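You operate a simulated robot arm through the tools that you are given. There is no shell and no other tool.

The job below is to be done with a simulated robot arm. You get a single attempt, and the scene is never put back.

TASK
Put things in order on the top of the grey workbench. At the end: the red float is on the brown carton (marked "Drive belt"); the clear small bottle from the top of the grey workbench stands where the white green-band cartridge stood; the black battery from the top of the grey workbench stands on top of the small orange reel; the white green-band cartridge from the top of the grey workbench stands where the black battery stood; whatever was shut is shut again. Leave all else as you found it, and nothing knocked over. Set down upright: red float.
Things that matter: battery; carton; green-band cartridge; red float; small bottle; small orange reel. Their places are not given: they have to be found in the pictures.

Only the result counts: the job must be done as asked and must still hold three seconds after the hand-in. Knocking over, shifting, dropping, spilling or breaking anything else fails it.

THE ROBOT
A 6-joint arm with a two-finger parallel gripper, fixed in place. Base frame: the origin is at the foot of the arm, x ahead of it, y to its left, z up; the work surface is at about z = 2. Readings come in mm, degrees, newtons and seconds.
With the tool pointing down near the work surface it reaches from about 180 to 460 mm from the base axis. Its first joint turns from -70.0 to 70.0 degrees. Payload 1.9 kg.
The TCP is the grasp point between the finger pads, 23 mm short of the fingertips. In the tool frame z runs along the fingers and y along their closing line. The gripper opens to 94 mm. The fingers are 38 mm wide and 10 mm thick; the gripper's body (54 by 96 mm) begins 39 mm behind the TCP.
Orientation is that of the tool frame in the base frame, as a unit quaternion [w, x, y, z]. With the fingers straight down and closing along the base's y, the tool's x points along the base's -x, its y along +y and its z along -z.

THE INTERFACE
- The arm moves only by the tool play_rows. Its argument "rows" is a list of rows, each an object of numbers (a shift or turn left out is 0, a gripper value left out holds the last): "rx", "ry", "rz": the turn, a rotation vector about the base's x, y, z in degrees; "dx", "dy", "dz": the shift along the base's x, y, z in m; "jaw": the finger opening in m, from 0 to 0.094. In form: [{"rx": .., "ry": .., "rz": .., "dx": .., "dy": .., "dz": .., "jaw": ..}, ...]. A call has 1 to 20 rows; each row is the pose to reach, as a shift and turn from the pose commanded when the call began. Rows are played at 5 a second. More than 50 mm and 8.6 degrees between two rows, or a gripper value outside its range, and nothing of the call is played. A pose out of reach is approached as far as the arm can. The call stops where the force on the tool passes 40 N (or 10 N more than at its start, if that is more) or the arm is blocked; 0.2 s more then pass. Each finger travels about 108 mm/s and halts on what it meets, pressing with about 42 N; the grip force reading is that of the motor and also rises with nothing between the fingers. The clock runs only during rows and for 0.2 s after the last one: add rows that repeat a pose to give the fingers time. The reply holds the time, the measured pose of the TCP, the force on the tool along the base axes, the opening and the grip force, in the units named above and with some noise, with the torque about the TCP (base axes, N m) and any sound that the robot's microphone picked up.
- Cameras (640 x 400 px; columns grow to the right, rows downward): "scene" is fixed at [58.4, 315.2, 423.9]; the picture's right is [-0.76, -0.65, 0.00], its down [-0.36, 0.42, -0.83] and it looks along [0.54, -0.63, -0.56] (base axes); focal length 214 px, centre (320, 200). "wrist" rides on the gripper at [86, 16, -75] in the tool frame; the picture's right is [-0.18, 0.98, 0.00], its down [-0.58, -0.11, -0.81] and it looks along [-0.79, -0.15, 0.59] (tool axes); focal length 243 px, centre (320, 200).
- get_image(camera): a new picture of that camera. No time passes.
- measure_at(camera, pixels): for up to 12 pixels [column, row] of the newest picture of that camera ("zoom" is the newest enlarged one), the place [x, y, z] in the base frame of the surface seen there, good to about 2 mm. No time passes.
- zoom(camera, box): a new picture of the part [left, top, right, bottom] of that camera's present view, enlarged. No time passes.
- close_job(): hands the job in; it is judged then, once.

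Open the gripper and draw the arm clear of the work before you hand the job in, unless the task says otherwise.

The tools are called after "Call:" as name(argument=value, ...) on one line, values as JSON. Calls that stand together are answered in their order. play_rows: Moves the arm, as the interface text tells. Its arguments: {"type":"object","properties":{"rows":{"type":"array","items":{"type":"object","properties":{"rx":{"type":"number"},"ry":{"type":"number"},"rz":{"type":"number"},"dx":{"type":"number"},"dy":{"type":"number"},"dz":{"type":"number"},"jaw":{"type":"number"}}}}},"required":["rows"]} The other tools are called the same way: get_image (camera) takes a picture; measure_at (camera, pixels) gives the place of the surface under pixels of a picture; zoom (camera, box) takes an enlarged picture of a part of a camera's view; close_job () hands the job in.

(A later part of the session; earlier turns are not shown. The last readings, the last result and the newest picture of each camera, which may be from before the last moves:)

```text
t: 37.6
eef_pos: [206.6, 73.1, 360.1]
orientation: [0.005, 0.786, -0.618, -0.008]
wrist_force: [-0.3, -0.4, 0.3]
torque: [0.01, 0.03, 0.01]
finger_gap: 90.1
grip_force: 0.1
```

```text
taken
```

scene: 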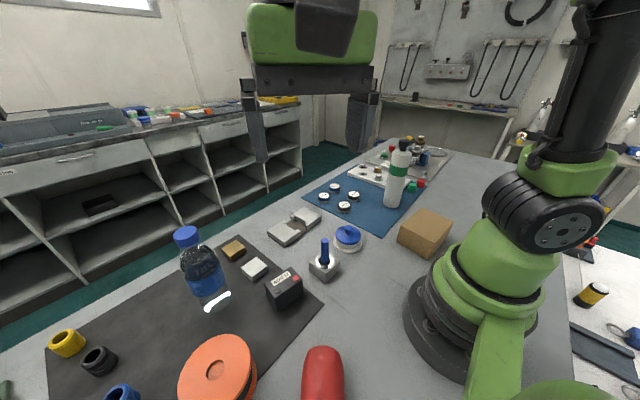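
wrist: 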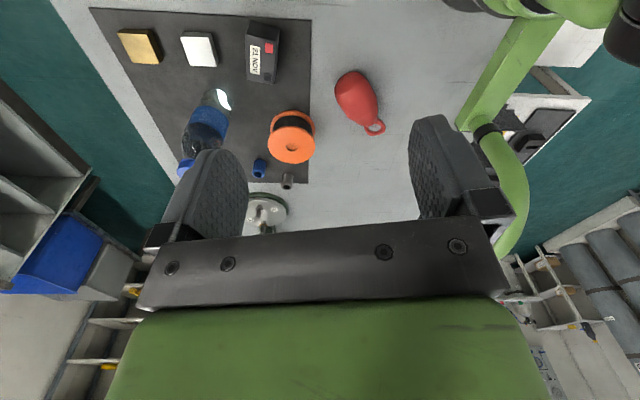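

The camera boom: a flat green bar on the bench toward (470,120) then a tube rising. I measure boom and float points, and fix the residual ~1° tilt.

Call:
measure_at(camera="wrist", pixels=[[520, 50], [480, 110], [465, 122], [490, 135], [510, 170], [525, 200], [510, 240], [355, 75], [360, 90], [375, 115], [378, 128], [340, 88]])

Call:
zoom(camera="wrist", box=[320, 50, 400, 150])

Call:
play_rows(rows=[{"rx": -0.1, "ry": -1.08}, {"rx": -0.1, "ry": -1.08}])

```text
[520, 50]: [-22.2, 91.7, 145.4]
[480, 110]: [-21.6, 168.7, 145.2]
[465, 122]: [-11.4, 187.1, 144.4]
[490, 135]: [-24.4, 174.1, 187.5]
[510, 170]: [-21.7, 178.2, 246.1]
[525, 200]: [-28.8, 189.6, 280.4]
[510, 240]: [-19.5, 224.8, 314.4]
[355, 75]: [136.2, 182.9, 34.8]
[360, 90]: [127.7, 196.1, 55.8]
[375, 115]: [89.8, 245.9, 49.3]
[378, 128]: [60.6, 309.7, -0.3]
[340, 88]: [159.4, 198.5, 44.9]
```

```text
4.00 times, centred on (360, 100) of wrist
```

zoom: 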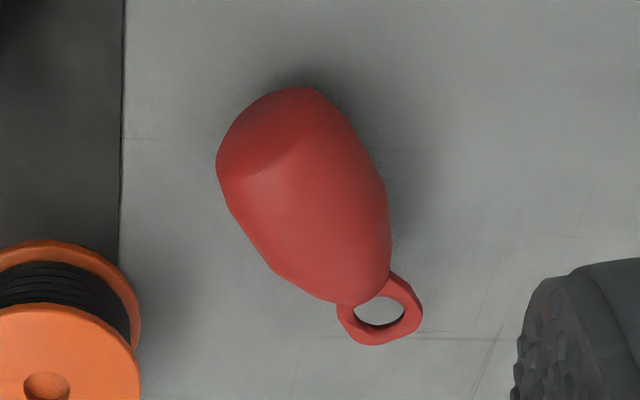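

```text
t: 38.2
eef_pos: [205.7, 73.2, 359.8]
orientation: [0.001, 0.786, -0.618, 0.001]
wrist_force: [1.3, 0.7, 0.2]
torque: [0.0, -0.02, 0.02]
finger_gap: 89.8
grip_force: 0.1
```

The boom rises at x≈-22 for y<225 and only nears the camera above z≈314, so the low zone near the float is free. I take a fresh zoom on the float to measure its axis.

Call:
zoom(camera="wrist", box=[320, 60, 400, 140])

```text
5.00 times, centred on (360, 100) of wrist
```

zoom: 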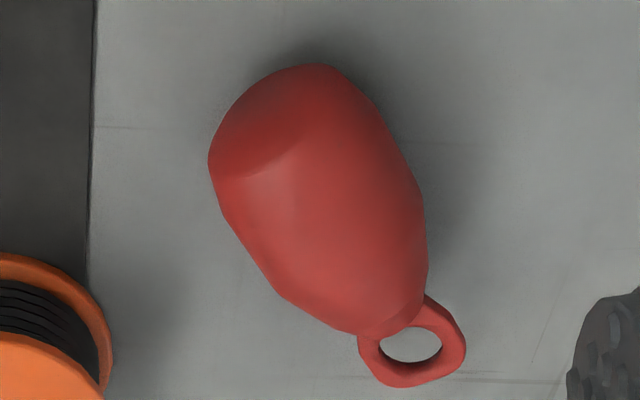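

Call:
measure_at(camera="zoom", pixels=[[330, 80], [222, 165], [255, 155], [300, 165], [330, 200], [300, 230], [350, 250], [390, 300], [360, 330], [372, 365], [450, 330], [410, 375]])

Call:
measure_at(camera="zoom", pixels=[[250, 230], [285, 285], [415, 220], [395, 170], [235, 200], [310, 310], [420, 270], [340, 150], [370, 200], [320, 270], [280, 200], [425, 295]])

```text
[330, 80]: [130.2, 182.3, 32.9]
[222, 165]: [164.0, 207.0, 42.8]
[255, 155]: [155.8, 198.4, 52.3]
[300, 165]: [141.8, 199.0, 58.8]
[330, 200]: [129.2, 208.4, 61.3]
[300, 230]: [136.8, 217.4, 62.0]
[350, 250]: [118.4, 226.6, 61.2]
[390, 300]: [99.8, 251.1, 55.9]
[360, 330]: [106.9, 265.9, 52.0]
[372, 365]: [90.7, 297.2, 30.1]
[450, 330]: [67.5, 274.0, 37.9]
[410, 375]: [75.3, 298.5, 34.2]
```

```text
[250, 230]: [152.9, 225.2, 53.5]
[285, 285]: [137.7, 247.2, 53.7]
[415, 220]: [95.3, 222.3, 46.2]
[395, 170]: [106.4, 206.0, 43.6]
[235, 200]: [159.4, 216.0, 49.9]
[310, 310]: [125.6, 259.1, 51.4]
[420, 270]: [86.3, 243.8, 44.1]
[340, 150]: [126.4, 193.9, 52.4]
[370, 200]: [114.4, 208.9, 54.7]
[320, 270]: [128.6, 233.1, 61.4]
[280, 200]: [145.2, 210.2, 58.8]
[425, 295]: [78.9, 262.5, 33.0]
```

Float axis heads ~126°, body widest (r≈30) between 20 and 45 mm from its base, whose centre is ≈(147,195). I rotate the yaw to -54° here while descending to z≈230, staying away from the scene camera.

Call:
play_rows(rows=[{"rz": -7.88}, {"rz": -15.76}, {"rz": -23.64}, {"rz": -31.52}, {"rz": -39.4}, {"rz": -47.28}, {"rz": -55.16}, {"rz": -63.04, "dz": -0.01}, {"rz": -70.92, "dz": -0.02}, {"rz": -78.8, "dz": -0.03}, {"rz": -86.68, "dz": -0.04}, {"rz": -94.56, "dz": -0.05}, {"rz": -102.44, "dz": -0.06}, {"rz": -110.32, "dz": -0.07}, {"rz": -118.2, "dz": -0.08}, {"rz": -126.08, "dz": -0.09}, {"rz": -133.96, "dz": -0.1}, {"rz": -141.84, "dz": -0.11}, {"rz": -149.72, "dz": -0.12}, {"rz": -157.6, "dz": -0.13}])

Call:
get_image(camera="scene")

```text
t: 42.4
eef_pos: [206.8, 72.4, 231.0]
orientation: [-0.002, 0.456, 0.89, -0.001]
wrist_force: [-0.7, -0.1, 0.1]
torque: [0.0, -0.02, 0.01]
finger_gap: 90.0
grip_force: 0.1
```

```text
taken
```

scene: 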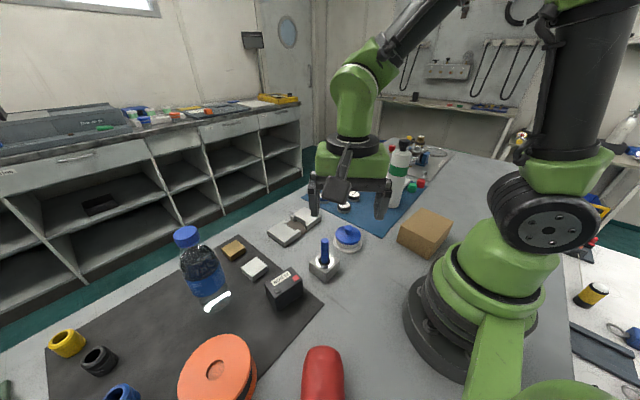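

Yaw is -54°. I descend to z≈150, translate to above the float (122,229) staying low (well under the scene camera), then check.

Call:
play_rows(rows=[{"dz": -0.03}, {"dz": -0.06}, {"dz": -0.08}, {"dx": -0.014, "dy": 0.026, "dz": -0.08}, {"dx": -0.028, "dy": 0.052, "dz": -0.08}, {"dx": -0.042, "dy": 0.077, "dz": -0.08}, {"dx": -0.056, "dy": 0.103, "dz": -0.08}, {"dx": -0.07, "dy": 0.129, "dz": -0.08}, {"dx": -0.0843, "dy": 0.1547, "dz": -0.08}, {"dx": -0.0843, "dy": 0.1547, "dz": -0.08}])

Call:
get_image(camera="wrist")

Call:
get_image(camera="scene")

```text
t: 44.6
eef_pos: [120.6, 227.1, 151.1]
orientation: [-0.001, 0.454, 0.891, 0.001]
wrist_force: [0.6, -0.1, 0.1]
torque: [0.0, 0.0, -0.01]
finger_gap: 90.2
grip_force: 0.1
```

```text
taken
```

wrist: 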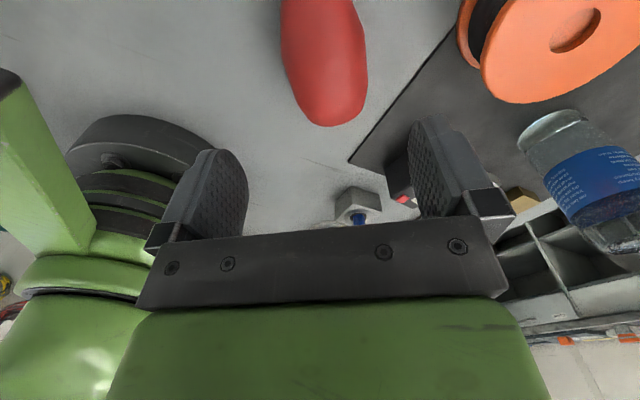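

```text
taken
```

scene: 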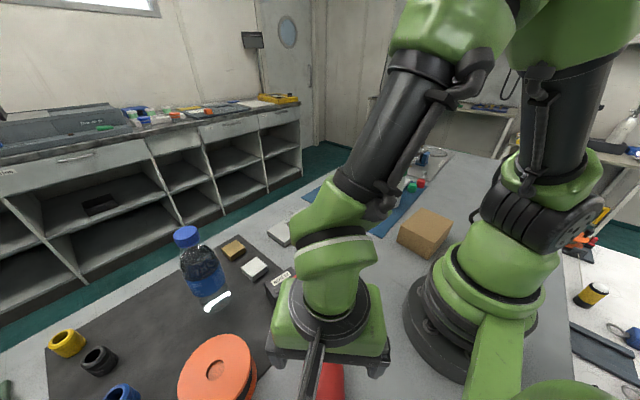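

Float is between the fingers in view (base end near (330,125)). I measure its base end and sides from this view to refine.

Call:
measure_at(camera="wrist", pixels=[[328, 118], [310, 105], [350, 105], [328, 90], [328, 60], [325, 20], [295, 50], [365, 50], [290, 20], [358, 20], [300, 85], [366, 80]])

Call:
zoom(camera="wrist", box=[260, 0, 400, 140])

```text
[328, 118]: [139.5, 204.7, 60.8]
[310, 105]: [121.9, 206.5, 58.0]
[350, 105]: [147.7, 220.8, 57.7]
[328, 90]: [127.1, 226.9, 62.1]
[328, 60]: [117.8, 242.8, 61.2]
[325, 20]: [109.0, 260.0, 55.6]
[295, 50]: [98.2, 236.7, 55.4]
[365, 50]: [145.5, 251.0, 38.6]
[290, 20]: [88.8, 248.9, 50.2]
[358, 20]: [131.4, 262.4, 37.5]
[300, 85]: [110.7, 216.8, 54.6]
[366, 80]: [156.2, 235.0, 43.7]
```

```text
2.86 times, centred on (330, 70) of wrist
```

zoom: 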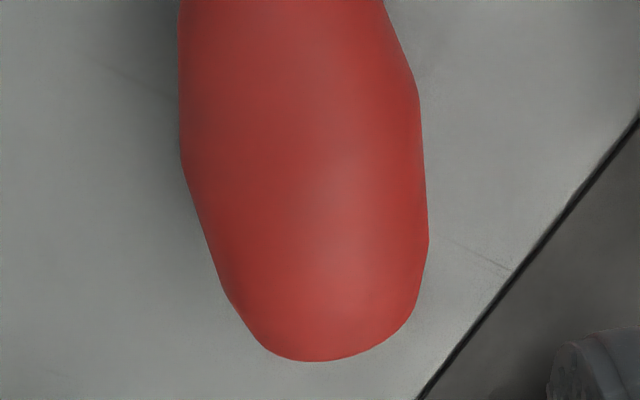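

Axis is ~2 mm to the side, heading ≈125°. I tilt the tool 8° toward the float's base side and descend so the fingers straddle the body at z≈34.

Call:
play_rows(rows=[{"rx": -3.2, "ry": -2.35, "dx": 0.0017, "dy": 0.0012}, {"rx": -6.47, "ry": -4.7, "dx": 0.0017, "dy": 0.0012}, {"rx": -6.47, "ry": -4.7, "dx": 0.0017, "dy": 0.0012, "dz": -0.03}, {"rx": -6.47, "ry": -4.7, "dx": 0.0017, "dy": 0.0012, "dz": -0.06}, {"rx": -6.47, "ry": -4.7, "dx": 0.0017, "dy": 0.0012, "dz": -0.085}, {"rx": -6.47, "ry": -4.7, "dx": 0.0017, "dy": 0.0012, "dz": -0.1}, {"rx": -6.47, "ry": -4.7, "dx": 0.0017, "dy": 0.0012, "dz": -0.11}, {"rx": -6.47, "ry": -4.7, "dx": 0.0017, "dy": 0.0012, "dz": -0.117}, {"rx": -6.47, "ry": -4.7, "dx": 0.0017, "dy": 0.0012, "dz": -0.117}])

Call:
get_image(camera="wrist")

Call:
get_image(camera="scene")

```text
t: 46.6
eef_pos: [123.0, 230.3, 33.4]
orientation: [0.061, 0.453, 0.889, -0.031]
wrist_force: [0.2, 0.0, 0.4]
torque: [0.0, -0.05, 0.0]
finger_gap: 90.1
grip_force: 0.1
```

```text
taken
```

wrist: 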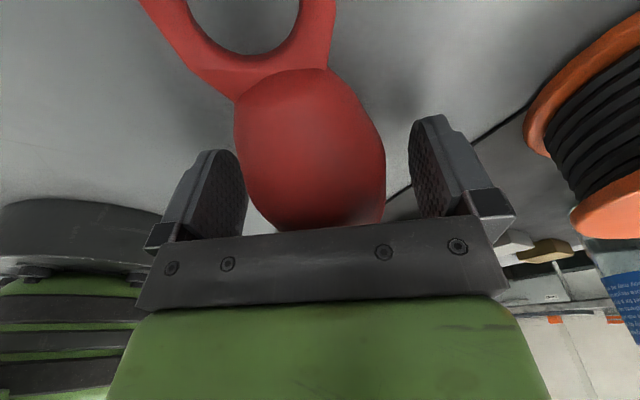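

```text
taken
```

scene: 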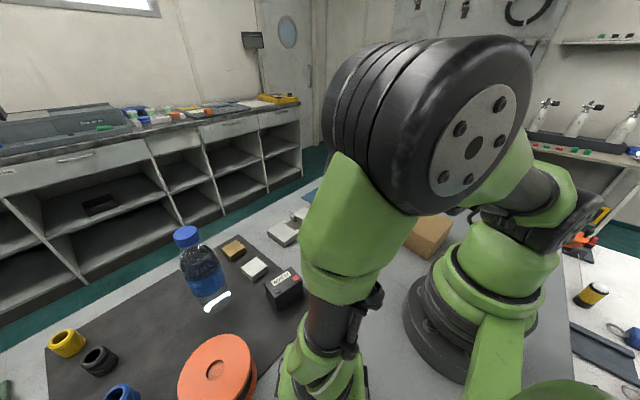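

The float body is between the fingers. I close in steps so it's centred gently.

Call:
play_rows(rows=[{"jaw": 0.075}, {"jaw": 0.068}, {"jaw": 0.063}, {"jaw": 0.059}, {"jaw": 0.055}, {"jaw": 0.04}, {"jaw": 0.0}, {"jaw": 0.0}, {"jaw": 0.0}])

Call:
get_image(camera="wrist")

```text
t: 48.6
eef_pos: [123.2, 229.8, 33.5]
orientation: [0.061, 0.453, 0.889, -0.031]
wrist_force: [0.2, 0.8, 0.7]
torque: [0.02, 0.02, 0.0]
finger_gap: 59.1
grip_force: 41.8
```

```text
taken
```

wrist: 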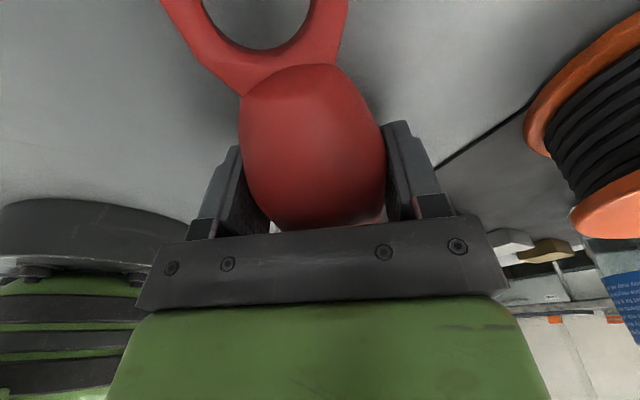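

Body gripped at 59.1 mm. I lift gently 60 mm and check that it holds.

Call:
play_rows(rows=[{"dz": 0.003}, {"dz": 0.008}, {"dz": 0.016}, {"dz": 0.026}, {"dz": 0.038}, {"dz": 0.05}, {"dz": 0.06}, {"dz": 0.06}, {"dz": 0.06}, {"dz": 0.06}])

Call:
get_image(camera="wrist")

```text
t: 50.8
eef_pos: [123.7, 229.3, 93.7]
orientation: [0.061, 0.453, 0.889, -0.031]
wrist_force: [0.5, -0.4, -1.8]
torque: [0.0, -0.02, 0.02]
finger_gap: 59.1
grip_force: 41.8
```

```text
taken
```

wrist: 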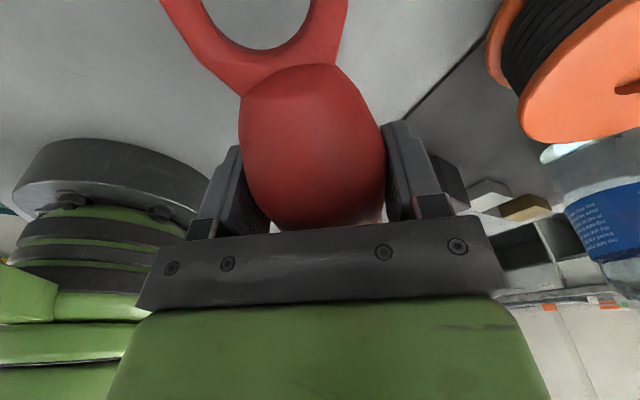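

Grip is steady (same gap, same picture). I lift to z≈155 and move inward back to (206,74), gently.

Call:
play_rows(rows=[{"dz": 0.012}, {"dz": 0.027}, {"dz": 0.043}, {"dz": 0.056}, {"dz": 0.06}, {"dx": 0.006, "dy": -0.011, "dz": 0.06}, {"dx": 0.017, "dy": -0.031, "dz": 0.06}, {"dx": 0.029, "dy": -0.054, "dz": 0.062}, {"dx": 0.042, "dy": -0.078, "dz": 0.066}, {"dx": 0.054, "dy": -0.102, "dz": 0.072}, {"dx": 0.066, "dy": -0.125, "dz": 0.08}, {"dx": 0.076, "dy": -0.144, "dz": 0.088}, {"dx": 0.081, "dy": -0.153, "dz": 0.094}, {"dx": 0.0826, "dy": -0.1559, "dz": 0.096}, {"dx": 0.0826, "dy": -0.1559, "dz": 0.096}])

Call:
get_image(camera="wrist")

Call:
get_image(camera="scene")

```text
t: 54.0
eef_pos: [206.1, 72.9, 189.2]
orientation: [0.062, 0.453, 0.889, -0.032]
wrist_force: [-0.6, -0.3, -1.0]
torque: [0.01, 0.02, 0.01]
finger_gap: 59.5
grip_force: 41.6
```

```text
taken
```

wrist: 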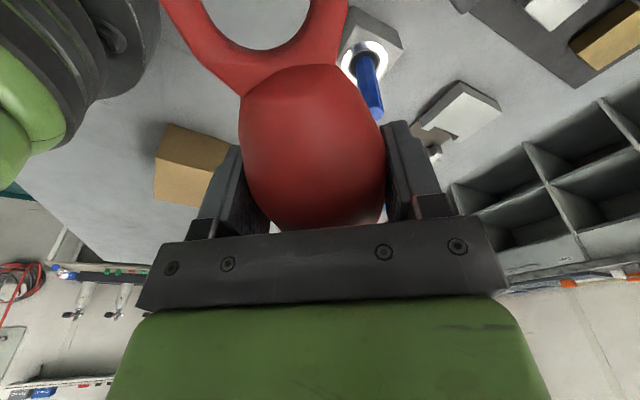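

```text
taken
```

scene: 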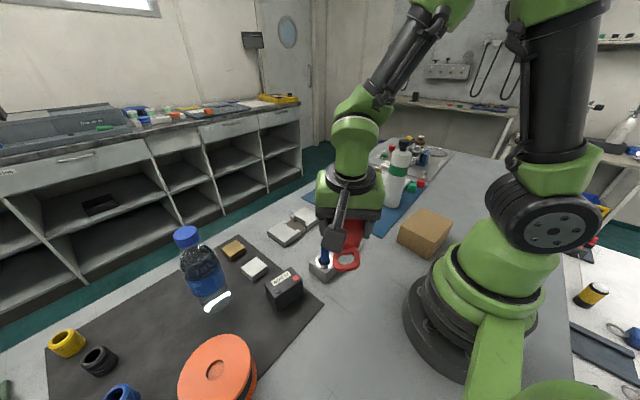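

Float unchanged in the grip. I now swing gently to above the carton, turning yaw +87° and rising to z≈310.

Call:
play_rows(rows=[{"dx": 0.002, "dy": -0.006, "dz": 0.008, "rz": 2}, {"dx": 0.0063, "dy": -0.0174, "dz": 0.02, "rz": 5.44}, {"dx": 0.0113, "dy": -0.0353, "dz": 0.032, "rz": 10.88}, {"dx": 0.0147, "dy": -0.0537, "dz": 0.044, "rz": 16.31}, {"dx": 0.0167, "dy": -0.0724, "dz": 0.056, "rz": 21.75}, {"dx": 0.0169, "dy": -0.0913, "dz": 0.068, "rz": 27.19}, {"dx": 0.0157, "dy": -0.1102, "dz": 0.08, "rz": 32.63}, {"dx": 0.0128, "dy": -0.129, "dz": 0.09, "rz": 38.06}, {"dx": 0.0083, "dy": -0.1476, "dz": 0.1, "rz": 43.5}, {"dx": 0.0022, "dy": -0.1658, "dz": 0.108, "rz": 48.94}, {"dx": -0.0054, "dy": -0.1836, "dz": 0.114, "rz": 54.38}, {"dx": -0.0145, "dy": -0.2006, "dz": 0.118, "rz": 59.81}, {"dx": -0.025, "dy": -0.2169, "dz": 0.12, "rz": 65.25}, {"dx": -0.037, "dy": -0.2324, "dz": 0.12, "rz": 70.69}, {"dx": -0.0503, "dy": -0.2468, "dz": 0.12, "rz": 76.13}, {"dx": -0.0648, "dy": -0.2601, "dz": 0.12, "rz": 81.56}, {"dx": -0.076, "dy": -0.269, "dz": 0.12, "rz": 85.5}, {"dx": -0.0805, "dy": -0.2722, "dz": 0.12, "rz": 87}, {"dx": -0.0805, "dy": -0.2722, "dz": 0.12, "rz": 87}])

Call:
get_image(camera="wrist")

Call:
get_image(camera="scene")

```text
t: 58.0
eef_pos: [125.7, -199.2, 309.6]
orientation: [0.066, -0.283, 0.957, 0.02]
wrist_force: [0.3, 0.0, -1.8]
torque: [0.01, 0.0, 0.01]
finger_gap: 59.5
grip_force: 42.2
```

```text
taken
```

wrist: 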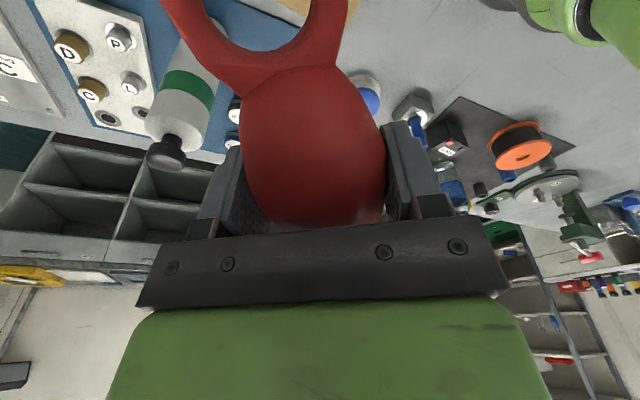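

```text
taken
```

scene: 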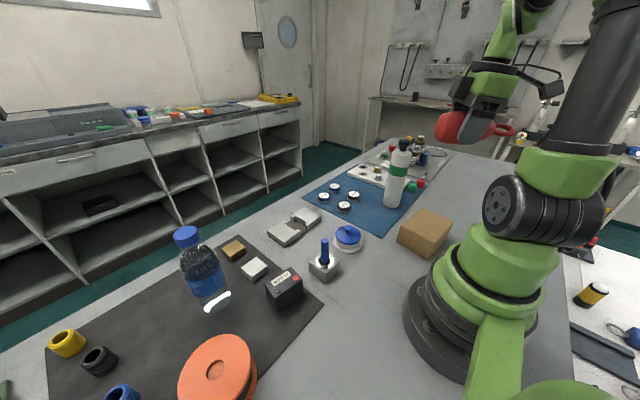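

Float held steady above the carton, ring pointing to heading -147°. I tilt the tool 90° so the float's axis becomes vertical, base down.

Call:
play_rows(rows=[{"rx": -1.09, "ry": 1.678}, {"rx": -3.27, "ry": 5.034}, {"rx": -6.54, "ry": 10.07}, {"rx": -9.81, "ry": 15.1}, {"rx": -13.08, "ry": 20.14}, {"rx": -16.35, "ry": 25.17}, {"rx": -19.62, "ry": 30.2}, {"rx": -22.89, "ry": 35.24}, {"rx": -26.16, "ry": 40.27}, {"rx": -29.43, "ry": 45.31}, {"rx": -32.7, "ry": 50.34}, {"rx": -35.97, "ry": 55.37}, {"rx": -39.24, "ry": 60.41}, {"rx": -42.51, "ry": 65.44}, {"rx": -45.78, "ry": 70.48}, {"rx": -47.96, "ry": 73.83}, {"rx": -49.05, "ry": 75.51}, {"rx": -49.05, "ry": 75.51}])

Call:
get_image(camera="wrist")

Call:
get_image(camera="scene")

```text
t: 61.8
eef_pos: [125.2, -197.4, 309.0]
orientation: [-0.63, -0.214, 0.723, -0.187]
wrist_force: [-0.5, 1.1, -1.2]
torque: [0.0, 0.0, 0.03]
finger_gap: 59.3
grip_force: 42.3
```

```text
taken
```

wrist: 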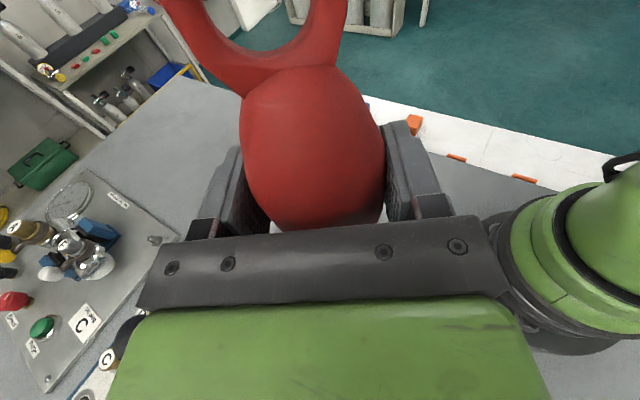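

```text
taken
```

scene: 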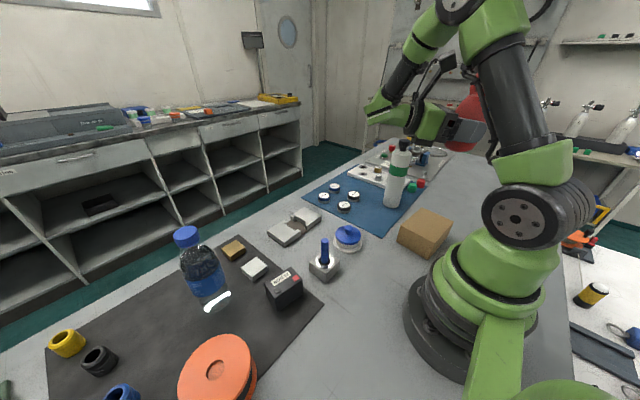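

Tilted. I zoom the scene view on the float to verify it is upright and measure its ends.

Call:
zoom(camera="scene", box=[420, 70, 520, 170])

Call:
measure_at(camera="scene", pixels=[[470, 88], [474, 95], [474, 105], [474, 115], [470, 125], [465, 110], [480, 100]])

Call:
measure_at(camera="wrist", pixels=[[315, 80], [315, 110], [315, 140], [315, 170], [315, 200], [315, 222], [220, 60], [340, 30], [270, 62]])

```text
4.00 times, centred on (470, 120) of scene
```

zoom: 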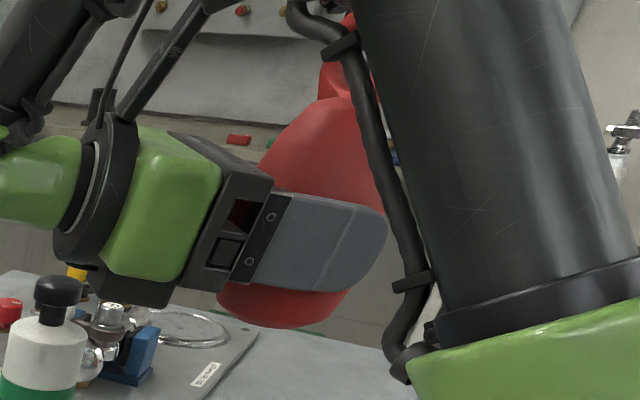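

```text
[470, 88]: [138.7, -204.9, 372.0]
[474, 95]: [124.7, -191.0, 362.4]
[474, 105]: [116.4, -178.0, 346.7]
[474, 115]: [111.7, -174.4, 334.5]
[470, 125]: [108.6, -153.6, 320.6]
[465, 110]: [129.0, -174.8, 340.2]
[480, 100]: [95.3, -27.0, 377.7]
```

```text
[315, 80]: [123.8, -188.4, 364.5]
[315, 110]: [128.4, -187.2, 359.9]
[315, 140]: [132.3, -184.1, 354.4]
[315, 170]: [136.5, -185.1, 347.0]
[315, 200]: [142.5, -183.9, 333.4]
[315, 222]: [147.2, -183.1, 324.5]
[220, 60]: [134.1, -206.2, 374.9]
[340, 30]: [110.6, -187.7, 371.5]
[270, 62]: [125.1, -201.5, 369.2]
```

Float is upright (ring root at ≈(122,-197,372), directly above TCP). I descend toward the carton, stopping with the base ≈8 mm above its top.

Call:
play_rows(rows=[{"dz": -0.01}, {"dz": -0.03}, {"dz": -0.055}, {"dz": -0.08}, {"dz": -0.105}, {"dz": -0.13}, {"dz": -0.152}, {"dz": -0.17}, {"dz": -0.184}, {"dz": -0.194}, {"dz": -0.199}, {"dz": -0.199}])

Call:
get_image(camera="scene")

Call:
zoom(camera="scene", box=[360, 150, 480, 270])

Call:
get_image(camera="wrist")

```text
t: 64.4
eef_pos: [126.2, -198.3, 110.4]
orientation: [-0.629, -0.214, 0.723, -0.187]
wrist_force: [0.4, -0.2, -0.9]
torque: [0.0, -0.02, 0.01]
finger_gap: 59.2
grip_force: 41.9
```

```text
taken
```

scene: 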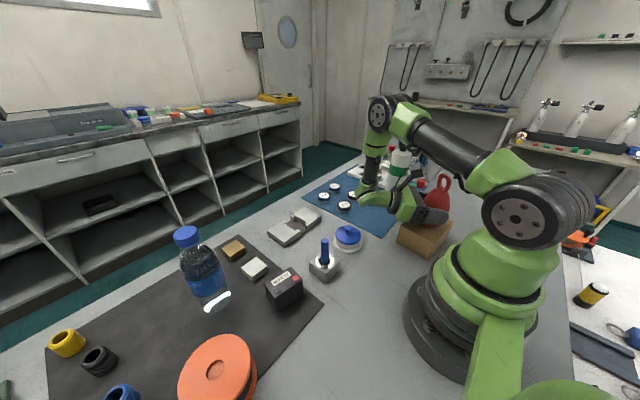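

```text
3.33 times, centred on (420, 210) of scene
```

zoom: 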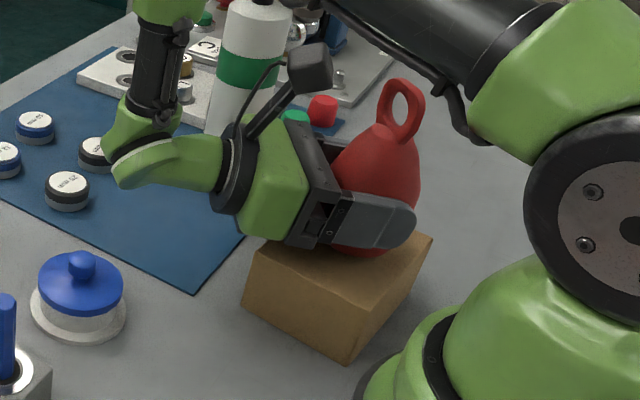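

```text
taken
```

wrist: 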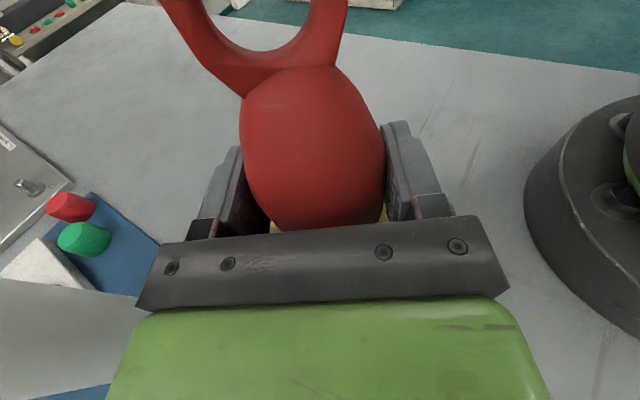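

Float is upright just above the carton top. I lower in small steps and watch the force.

Call:
play_rows(rows=[{"dz": -0.0015}, {"dz": -0.003}, {"dz": -0.0045}, {"dz": -0.006}, {"dz": -0.006}])

Call:
zoom(camera="scene", box=[380, 160, 460, 260])

```text
t: 65.6
eef_pos: [125.9, -197.6, 105.5]
orientation: [-0.63, -0.212, 0.723, -0.187]
wrist_force: [2.1, -3.2, 36.7]
torque: [-0.14, 0.08, -0.04]
finger_gap: 59.3
grip_force: 41.9
```

```text
4.00 times, centred on (420, 210) of scene
```

zoom: 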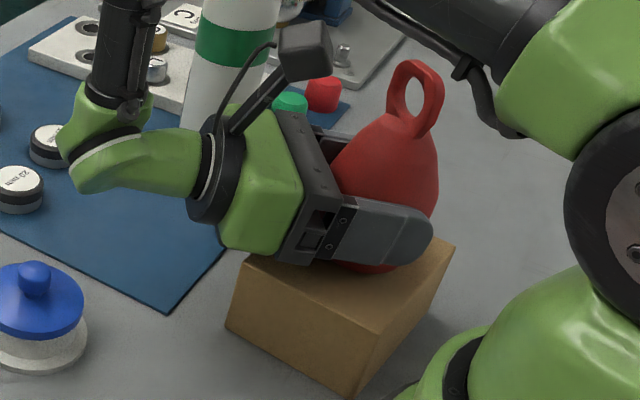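

Contact (37 N up). I ease up 1 mm to relax the force, then open the fingers.

Call:
play_rows(rows=[{"dz": 0.001}, {"dz": 0.001, "jaw": 0.06}, {"dz": 0.001, "jaw": 0.063}, {"dz": 0.001, "jaw": 0.07}, {"dz": 0.001, "jaw": 0.08}, {"dz": 0.001, "jaw": 0.092}, {"dz": 0.001, "jaw": 0.092}, {"dz": 0.001, "jaw": 0.092}])

Call:
zoom(camera="scene", box=[380, 160, 460, 260])

Call:
get_image(camera="wrist")

```text
t: 67.4
eef_pos: [124.4, -196.2, 104.9]
orientation: [-0.63, -0.214, 0.723, -0.187]
wrist_force: [-0.5, -0.4, -0.6]
torque: [0.02, 0.02, 0.0]
finger_gap: 92.0
grip_force: 0.0
```

```text
4.00 times, centred on (420, 210) of scene
```

zoom: 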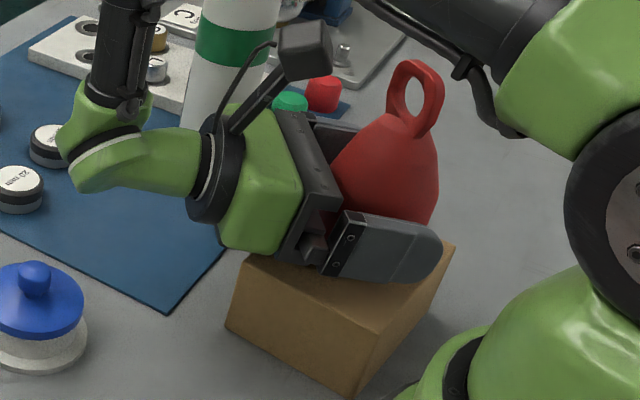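

```text
taken
```

wrist: 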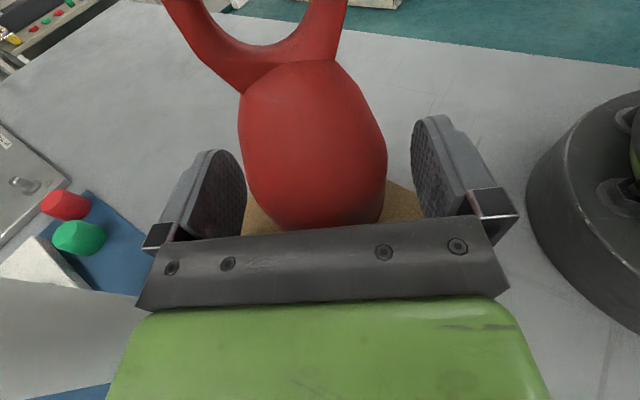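

The float stands on the carton by itself. I retreat straight back along the tool axis, then rise.

Call:
play_rows(rows=[{"dx": 0.008, "dy": 0.005, "dz": 0.002}, {"dx": 0.021, "dy": 0.0135, "dz": 0.004}, {"dx": 0.037, "dy": 0.024, "dz": 0.006}, {"dx": 0.054, "dy": 0.035, "dz": 0.009}, {"dx": 0.07, "dy": 0.0455, "dz": 0.012}, {"dx": 0.083, "dy": 0.054, "dz": 0.03}, {"dx": 0.09, "dy": 0.058, "dz": 0.06}, {"dx": 0.09, "dy": 0.058, "dz": 0.1}, {"dx": 0.09, "dy": 0.058, "dz": 0.14}, {"dx": 0.09, "dy": 0.058, "dz": 0.18}, {"dx": 0.09, "dy": 0.058, "dz": 0.22}, {"dx": 0.09, "dy": 0.058, "dz": 0.22}])

Call:
get_image(camera="scene")

Call:
zoom(camera="scene", box=[360, 140, 500, 280])

```text
t: 70.0
eef_pos: [213.3, -141.6, 318.6]
orientation: [-0.629, -0.214, 0.723, -0.188]
wrist_force: [0.2, -0.1, 0.3]
torque: [-0.03, 0.01, -0.02]
finger_gap: 92.0
grip_force: 0.0
out of reach, approached as far as the arm can: row 11, 12
```

```text
taken
```

scene: 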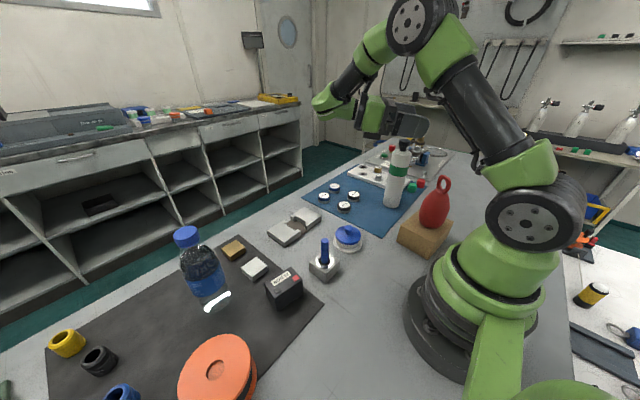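

```text
2.86 times, centred on (430, 210) of scene
```

zoom: 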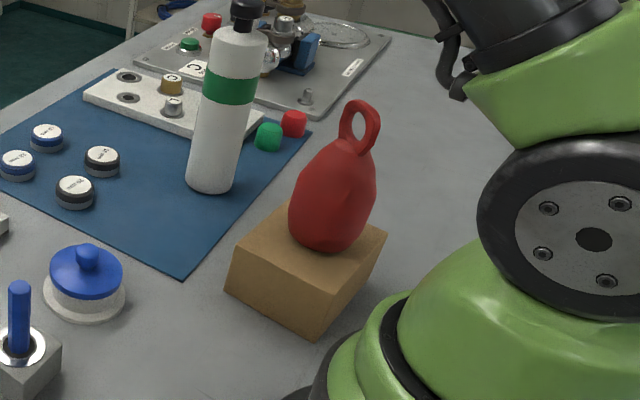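

The float is on the carton, upright. Now I untilt the tool to point straight down again (82° back) while moving slightly inward.

Call:
play_rows(rows=[{"dz": -0.02}, {"dz": -0.02, "rx": 4.06, "ry": -6.25}, {"dz": -0.02, "rx": 8.12, "ry": -12.5}, {"dz": -0.02, "rx": 12.18, "ry": -18.75}, {"dz": -0.02, "rx": 16.24, "ry": -25.0}, {"dz": -0.02, "rx": 20.3, "ry": -31.25}, {"dz": -0.02, "rx": 24.36, "ry": -37.5}, {"dz": -0.02, "rx": 28.42, "ry": -43.75}, {"dz": -0.02, "rx": 32.48, "ry": -50.0}, {"dz": -0.02, "rx": 36.54, "ry": -56.25}, {"dz": -0.02, "rx": 40.6, "ry": -62.5}, {"dz": -0.02, "rx": 44.69, "ry": -68.77}, {"dz": -0.02, "rx": 44.69, "ry": -68.77}])

Call:
get_image(camera="scene")

Call:
measure_at(camera="scene", pixels=[[400, 230], [427, 240], [450, 225], [435, 180], [434, 225], [420, 215], [446, 220], [443, 178]])

```text
t: 72.8
eef_pos: [211.0, -142.2, 300.4]
orientation: [0.0, -0.284, 0.959, -0.001]
wrist_force: [0.0, -0.3, 0.2]
torque: [0.01, -0.01, 0.01]
finger_gap: 92.1
grip_force: 0.0
```

```text
taken
```

scene: 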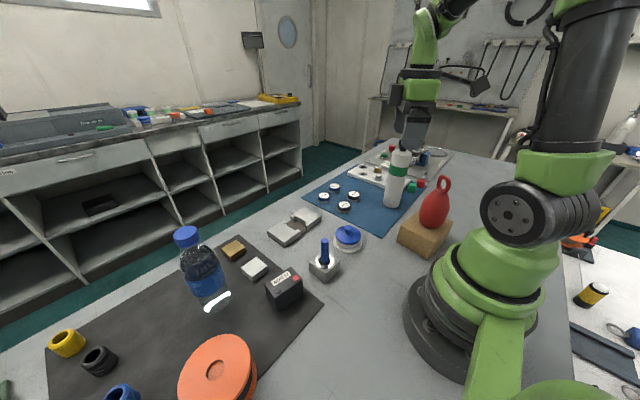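

```text
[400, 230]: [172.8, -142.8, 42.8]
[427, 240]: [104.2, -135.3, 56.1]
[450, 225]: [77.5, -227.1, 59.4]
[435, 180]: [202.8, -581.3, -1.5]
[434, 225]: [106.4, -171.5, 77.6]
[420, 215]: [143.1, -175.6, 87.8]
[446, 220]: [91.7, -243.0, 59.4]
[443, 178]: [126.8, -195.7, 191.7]
```

Carton and float are as intended (ring top ≈(127,-196,192), carton unmoved). Next is the battery: I swing toward it with yaw 75° and look closely from (240,70,200).

Call:
play_rows(rows=[{"dx": 0.01, "dy": 0.03, "rz": 5}, {"dx": 0.019, "dy": 0.06, "rz": 10}, {"dx": 0.026, "dy": 0.092, "rz": 16}, {"dx": 0.03, "dy": 0.122, "rz": 21}, {"dx": 0.032, "dy": 0.152, "rz": 27}, {"dx": 0.033, "dy": 0.182, "rz": 32}, {"dx": 0.031, "dy": 0.205, "rz": 38}, {"dx": 0.029, "dy": 0.212, "rz": 42}, {"dx": 0.029, "dy": 0.212, "dz": -0.035, "rz": 42}, {"dx": 0.029, "dy": 0.212, "dz": -0.07, "rz": 42}, {"dx": 0.029, "dy": 0.212, "dz": -0.1, "rz": 42, "jaw": 0.06}, {"dx": 0.029, "dy": 0.212, "dz": -0.1, "rz": 42, "jaw": 0.06}])

Call:
get_image(camera="wrist")

```text
t: 75.4
eef_pos: [238.6, 70.8, 197.9]
orientation: [-0.001, -0.608, 0.794, 0.0]
wrist_force: [1.0, 0.1, 0.1]
torque: [-0.01, 0.0, 0.0]
finger_gap: 59.9
grip_force: 0.0
```

```text
taken
```

wrist: 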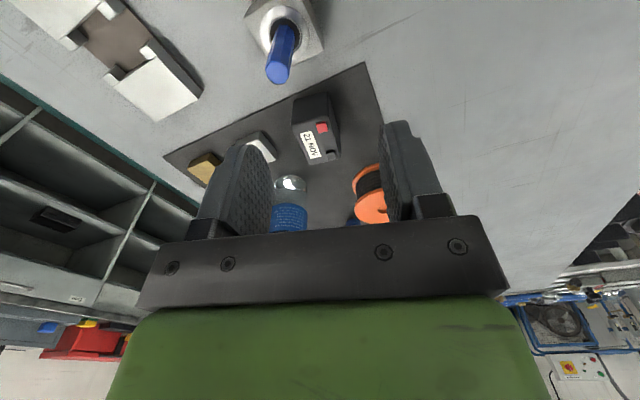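

The battery is visible at (318,130). I zoom and measure its top corners.

Call:
zoom(camera="wrist", box=[280, 85, 360, 170])

```text
4.71 times, centred on (320, 128) of wrist
```

zoom: 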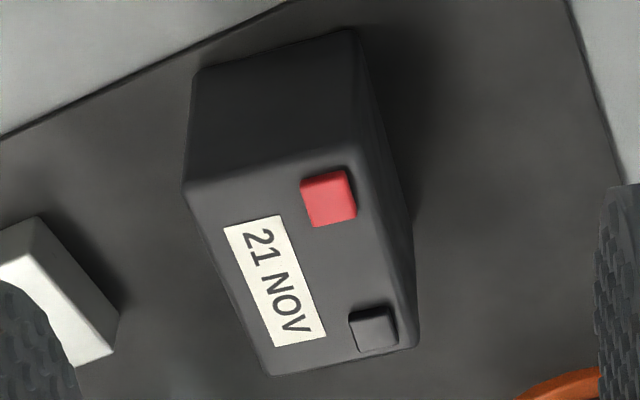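

Call:
measure_at(camera="zoom", pixels=[[190, 195], [348, 160], [272, 368], [408, 340], [300, 270], [198, 85], [352, 38], [230, 200], [270, 180], [240, 290], [340, 350], [380, 250]])

Call:
measure_at(camera="zoom", pixels=[[194, 150], [200, 200], [354, 120], [345, 165], [278, 362], [265, 355], [405, 335], [412, 330], [330, 185], [372, 320], [410, 280], [270, 110]])

```text
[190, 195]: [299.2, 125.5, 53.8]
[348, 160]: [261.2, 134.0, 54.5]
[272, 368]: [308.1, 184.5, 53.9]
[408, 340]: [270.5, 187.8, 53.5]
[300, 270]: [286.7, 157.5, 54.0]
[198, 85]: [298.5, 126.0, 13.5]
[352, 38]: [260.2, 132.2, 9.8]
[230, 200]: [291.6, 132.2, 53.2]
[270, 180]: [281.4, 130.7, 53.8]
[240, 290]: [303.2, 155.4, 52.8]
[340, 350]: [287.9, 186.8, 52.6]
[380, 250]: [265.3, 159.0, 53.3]
```

```text
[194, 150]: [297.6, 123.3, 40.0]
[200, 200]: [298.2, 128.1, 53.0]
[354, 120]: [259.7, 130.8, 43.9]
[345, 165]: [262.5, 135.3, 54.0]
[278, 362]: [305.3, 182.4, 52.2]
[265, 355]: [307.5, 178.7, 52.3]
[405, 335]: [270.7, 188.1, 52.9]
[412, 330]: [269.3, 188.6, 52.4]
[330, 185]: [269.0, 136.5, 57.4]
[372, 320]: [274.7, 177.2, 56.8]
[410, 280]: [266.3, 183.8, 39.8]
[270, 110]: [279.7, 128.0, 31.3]
```

Battery top centre ≈(284.7,158), about 38×58 mm, long axis heading ≈80°, top z 53. I move above it at z≈130 with yaw 80°, and check alignment.

Call:
play_rows(rows=[{"dx": 0.015, "dy": 0.029, "rz": 1.7, "jaw": 0.064}, {"dx": 0.03, "dy": 0.058, "rz": 3.4}, {"dx": 0.0455, "dy": 0.0875, "rz": 5}, {"dx": 0.0455, "dy": 0.0875, "dz": -0.035, "rz": 5}, {"dx": 0.0455, "dy": 0.0875, "dz": -0.07, "rz": 5}, {"dx": 0.0455, "dy": 0.0875, "dz": -0.07, "rz": 5}])

Call:
get_image(camera="wrist")

Call:
get_image(camera="scene")

```text
t: 76.8
eef_pos: [284.4, 156.0, 128.7]
orientation: [-0.001, -0.643, 0.766, 0.0]
wrist_force: [0.1, -0.1, -0.1]
torque: [0.01, -0.02, 0.01]
finger_gap: 64.0
grip_force: 0.1
```

```text
taken
```

wrist: 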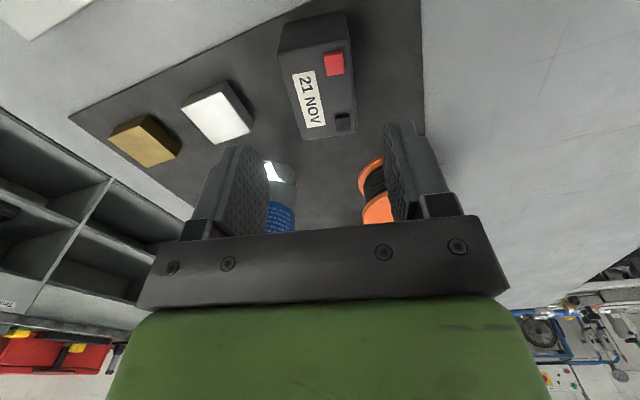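

```text
taken
```

scene: 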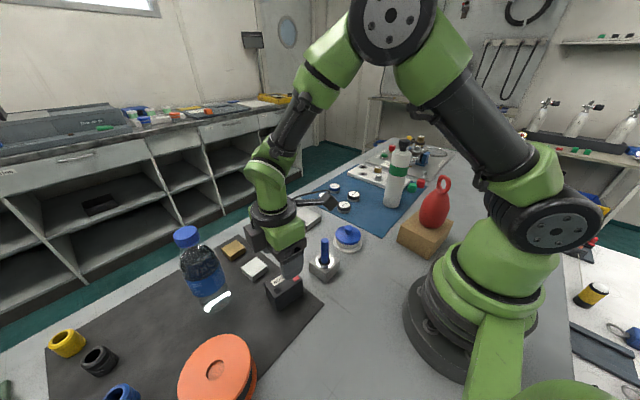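

Closer view of the battery at (318,75). I re-measure its top corners for a precise centre and heading.

Call:
zoom(camera="wrist", box=[260, 5, 380, 145])

Call:
measure_at(camera="wrist", pixels=[[281, 56], [348, 42], [303, 138], [355, 130], [318, 95], [300, 52], [330, 46], [352, 80], [290, 90], [320, 136], [294, 65], [340, 120]])

```text
2.86 times, centred on (320, 75) of wrist
```

zoom: 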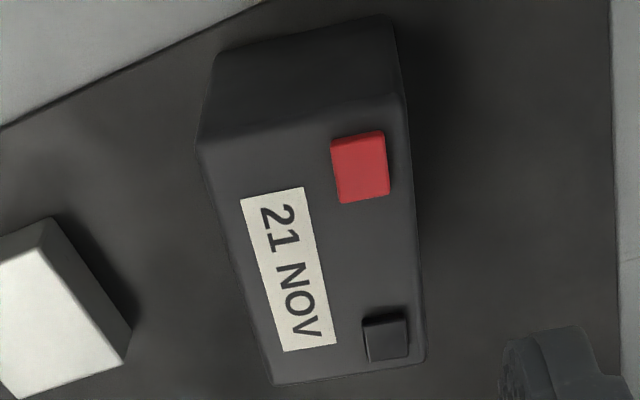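

```text
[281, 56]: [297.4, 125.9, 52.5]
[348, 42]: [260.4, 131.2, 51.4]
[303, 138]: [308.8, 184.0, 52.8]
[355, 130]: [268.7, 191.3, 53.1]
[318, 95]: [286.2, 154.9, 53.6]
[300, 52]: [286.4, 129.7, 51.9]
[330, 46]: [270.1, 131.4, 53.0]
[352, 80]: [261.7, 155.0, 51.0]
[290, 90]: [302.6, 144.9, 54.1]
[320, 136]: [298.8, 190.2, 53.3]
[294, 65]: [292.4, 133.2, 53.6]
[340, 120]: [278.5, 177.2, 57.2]
```

Battery centre ≈(284,158), long axis ≈80.5°. With yaw 80 the camera bracket would come down next to the blue lever (258,63,z97), so I rotate to yaw -10 (closing along the 60 mm side) and open to 80 mm.

Call:
play_rows(rows=[{"rz": -8}, {"rz": -16}, {"rz": -24}, {"rz": -32}, {"rz": -40}, {"rz": -48}, {"rz": -56}, {"rz": -64}, {"rz": -72}, {"rz": -80, "jaw": 0.082}, {"rz": -88, "jaw": 0.082}, {"rz": -89.5, "jaw": 0.082}, {"rz": -89.5, "jaw": 0.082}])

Call:
get_image(camera="wrist")

```text
t: 79.6
eef_pos: [285.1, 157.0, 130.6]
orientation: [-0.001, 0.083, 0.997, -0.001]
wrist_force: [-0.2, 0.0, -0.1]
torque: [-0.01, -0.01, -0.01]
finger_gap: 82.2
grip_force: 0.0
```

```text
taken
```

wrist: 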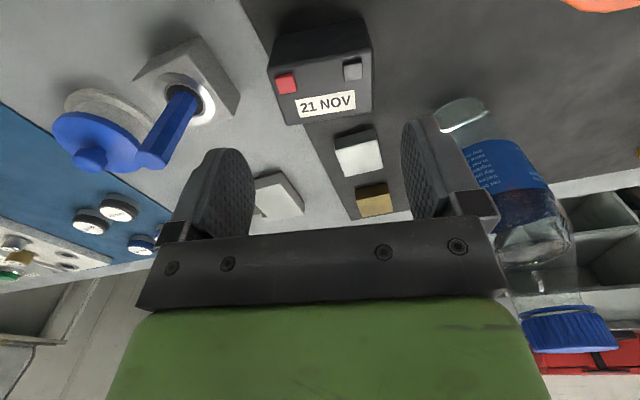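

I cross-check the battery's top corners from this new view before descending.

Call:
zoom(camera="wrist", box=[250, 5, 390, 135])

Call:
measure_at(camera="wrist", pixels=[[271, 70], [369, 50], [285, 122], [371, 111], [330, 80], [300, 62], [345, 54], [310, 120], [350, 114], [372, 80], [278, 95]])

```text
3.08 times, centred on (320, 70) of wrist
```

zoom: 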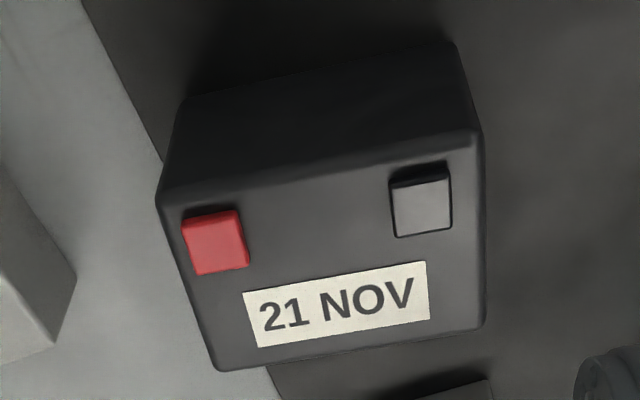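

```text
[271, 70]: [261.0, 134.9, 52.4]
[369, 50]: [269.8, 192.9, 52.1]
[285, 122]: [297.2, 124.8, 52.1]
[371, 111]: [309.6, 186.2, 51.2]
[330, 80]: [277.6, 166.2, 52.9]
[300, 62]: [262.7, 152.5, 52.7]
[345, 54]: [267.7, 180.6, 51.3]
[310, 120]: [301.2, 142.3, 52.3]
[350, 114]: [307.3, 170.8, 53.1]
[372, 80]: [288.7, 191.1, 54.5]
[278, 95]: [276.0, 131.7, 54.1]
```

Battery centre averages (284.3,158.6). I descend to TCP z≈34 around it.

Call:
play_rows(rows=[{"dy": 0.002, "dz": -0.02}, {"dy": 0.002, "dz": -0.045}, {"dy": 0.002, "dz": -0.068}, {"dy": 0.002, "dz": -0.083}, {"dy": 0.002, "dz": -0.092}, {"dy": 0.002, "dz": -0.096}, {"dy": 0.002, "dz": -0.096}])

Call:
get_image(camera="wrist")

Call:
zoom(camera="scene", box=[200, 180, 360, 340])

```text
t: 81.2
eef_pos: [285.1, 159.0, 34.8]
orientation: [-0.001, 0.083, 0.997, 0.0]
wrist_force: [-0.4, -0.2, 0.0]
torque: [-0.01, -0.04, 0.0]
finger_gap: 82.0
grip_force: 0.0
```

```text
taken
```

wrist: 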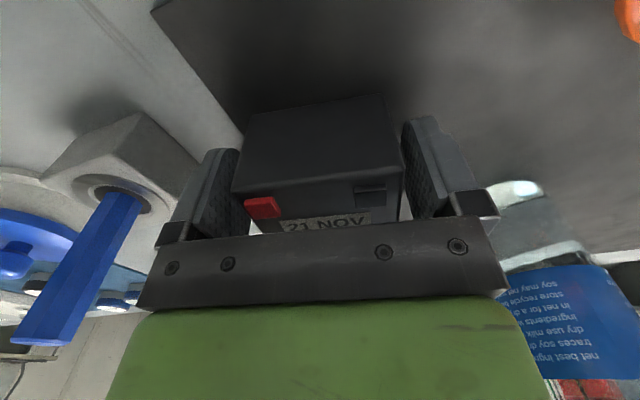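

```text
2.50 times, centred on (280, 260) of scene
```

zoom: 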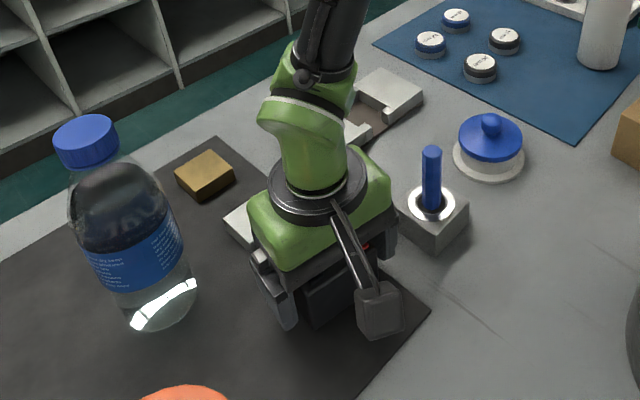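

The battery is between the fingers. I close on it.

Call:
play_rows(rows=[{"jaw": 0.07}, {"jaw": 0.065}, {"jaw": 0.061}, {"jaw": 0.057}, {"jaw": 0.04}, {"jaw": 0.0}, {"jaw": 0.0}, {"jaw": 0.0}])

Call:
play_rows(rows=[{"dz": 0.003}, {"dz": 0.008}, {"dz": 0.016}, {"dz": 0.026}, {"dz": 0.038}, {"dz": 0.045}, {"dz": 0.045}, {"dz": 0.045}])

Call:
get_image(camera="wrist")

```text
t: 83.0
eef_pos: [284.6, 158.3, 34.6]
orientation: [-0.001, 0.083, 0.997, -0.001]
wrist_force: [1.2, 3.4, 2.0]
torque: [0.14, -0.18, 0.07]
finger_gap: 65.6
grip_force: 42.1
```

```text
t: 84.8
eef_pos: [284.7, 159.3, 79.2]
orientation: [-0.001, 0.083, 0.997, 0.0]
wrist_force: [-0.5, -0.2, -3.2]
torque: [0.0, -0.02, -0.01]
finger_gap: 65.7
grip_force: 42.1
```

```text
taken
```

wrist: 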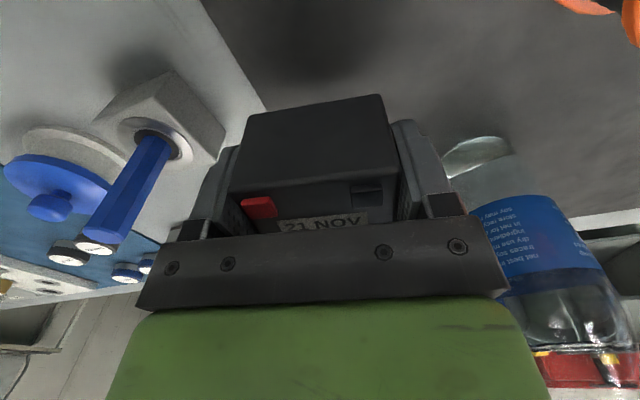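

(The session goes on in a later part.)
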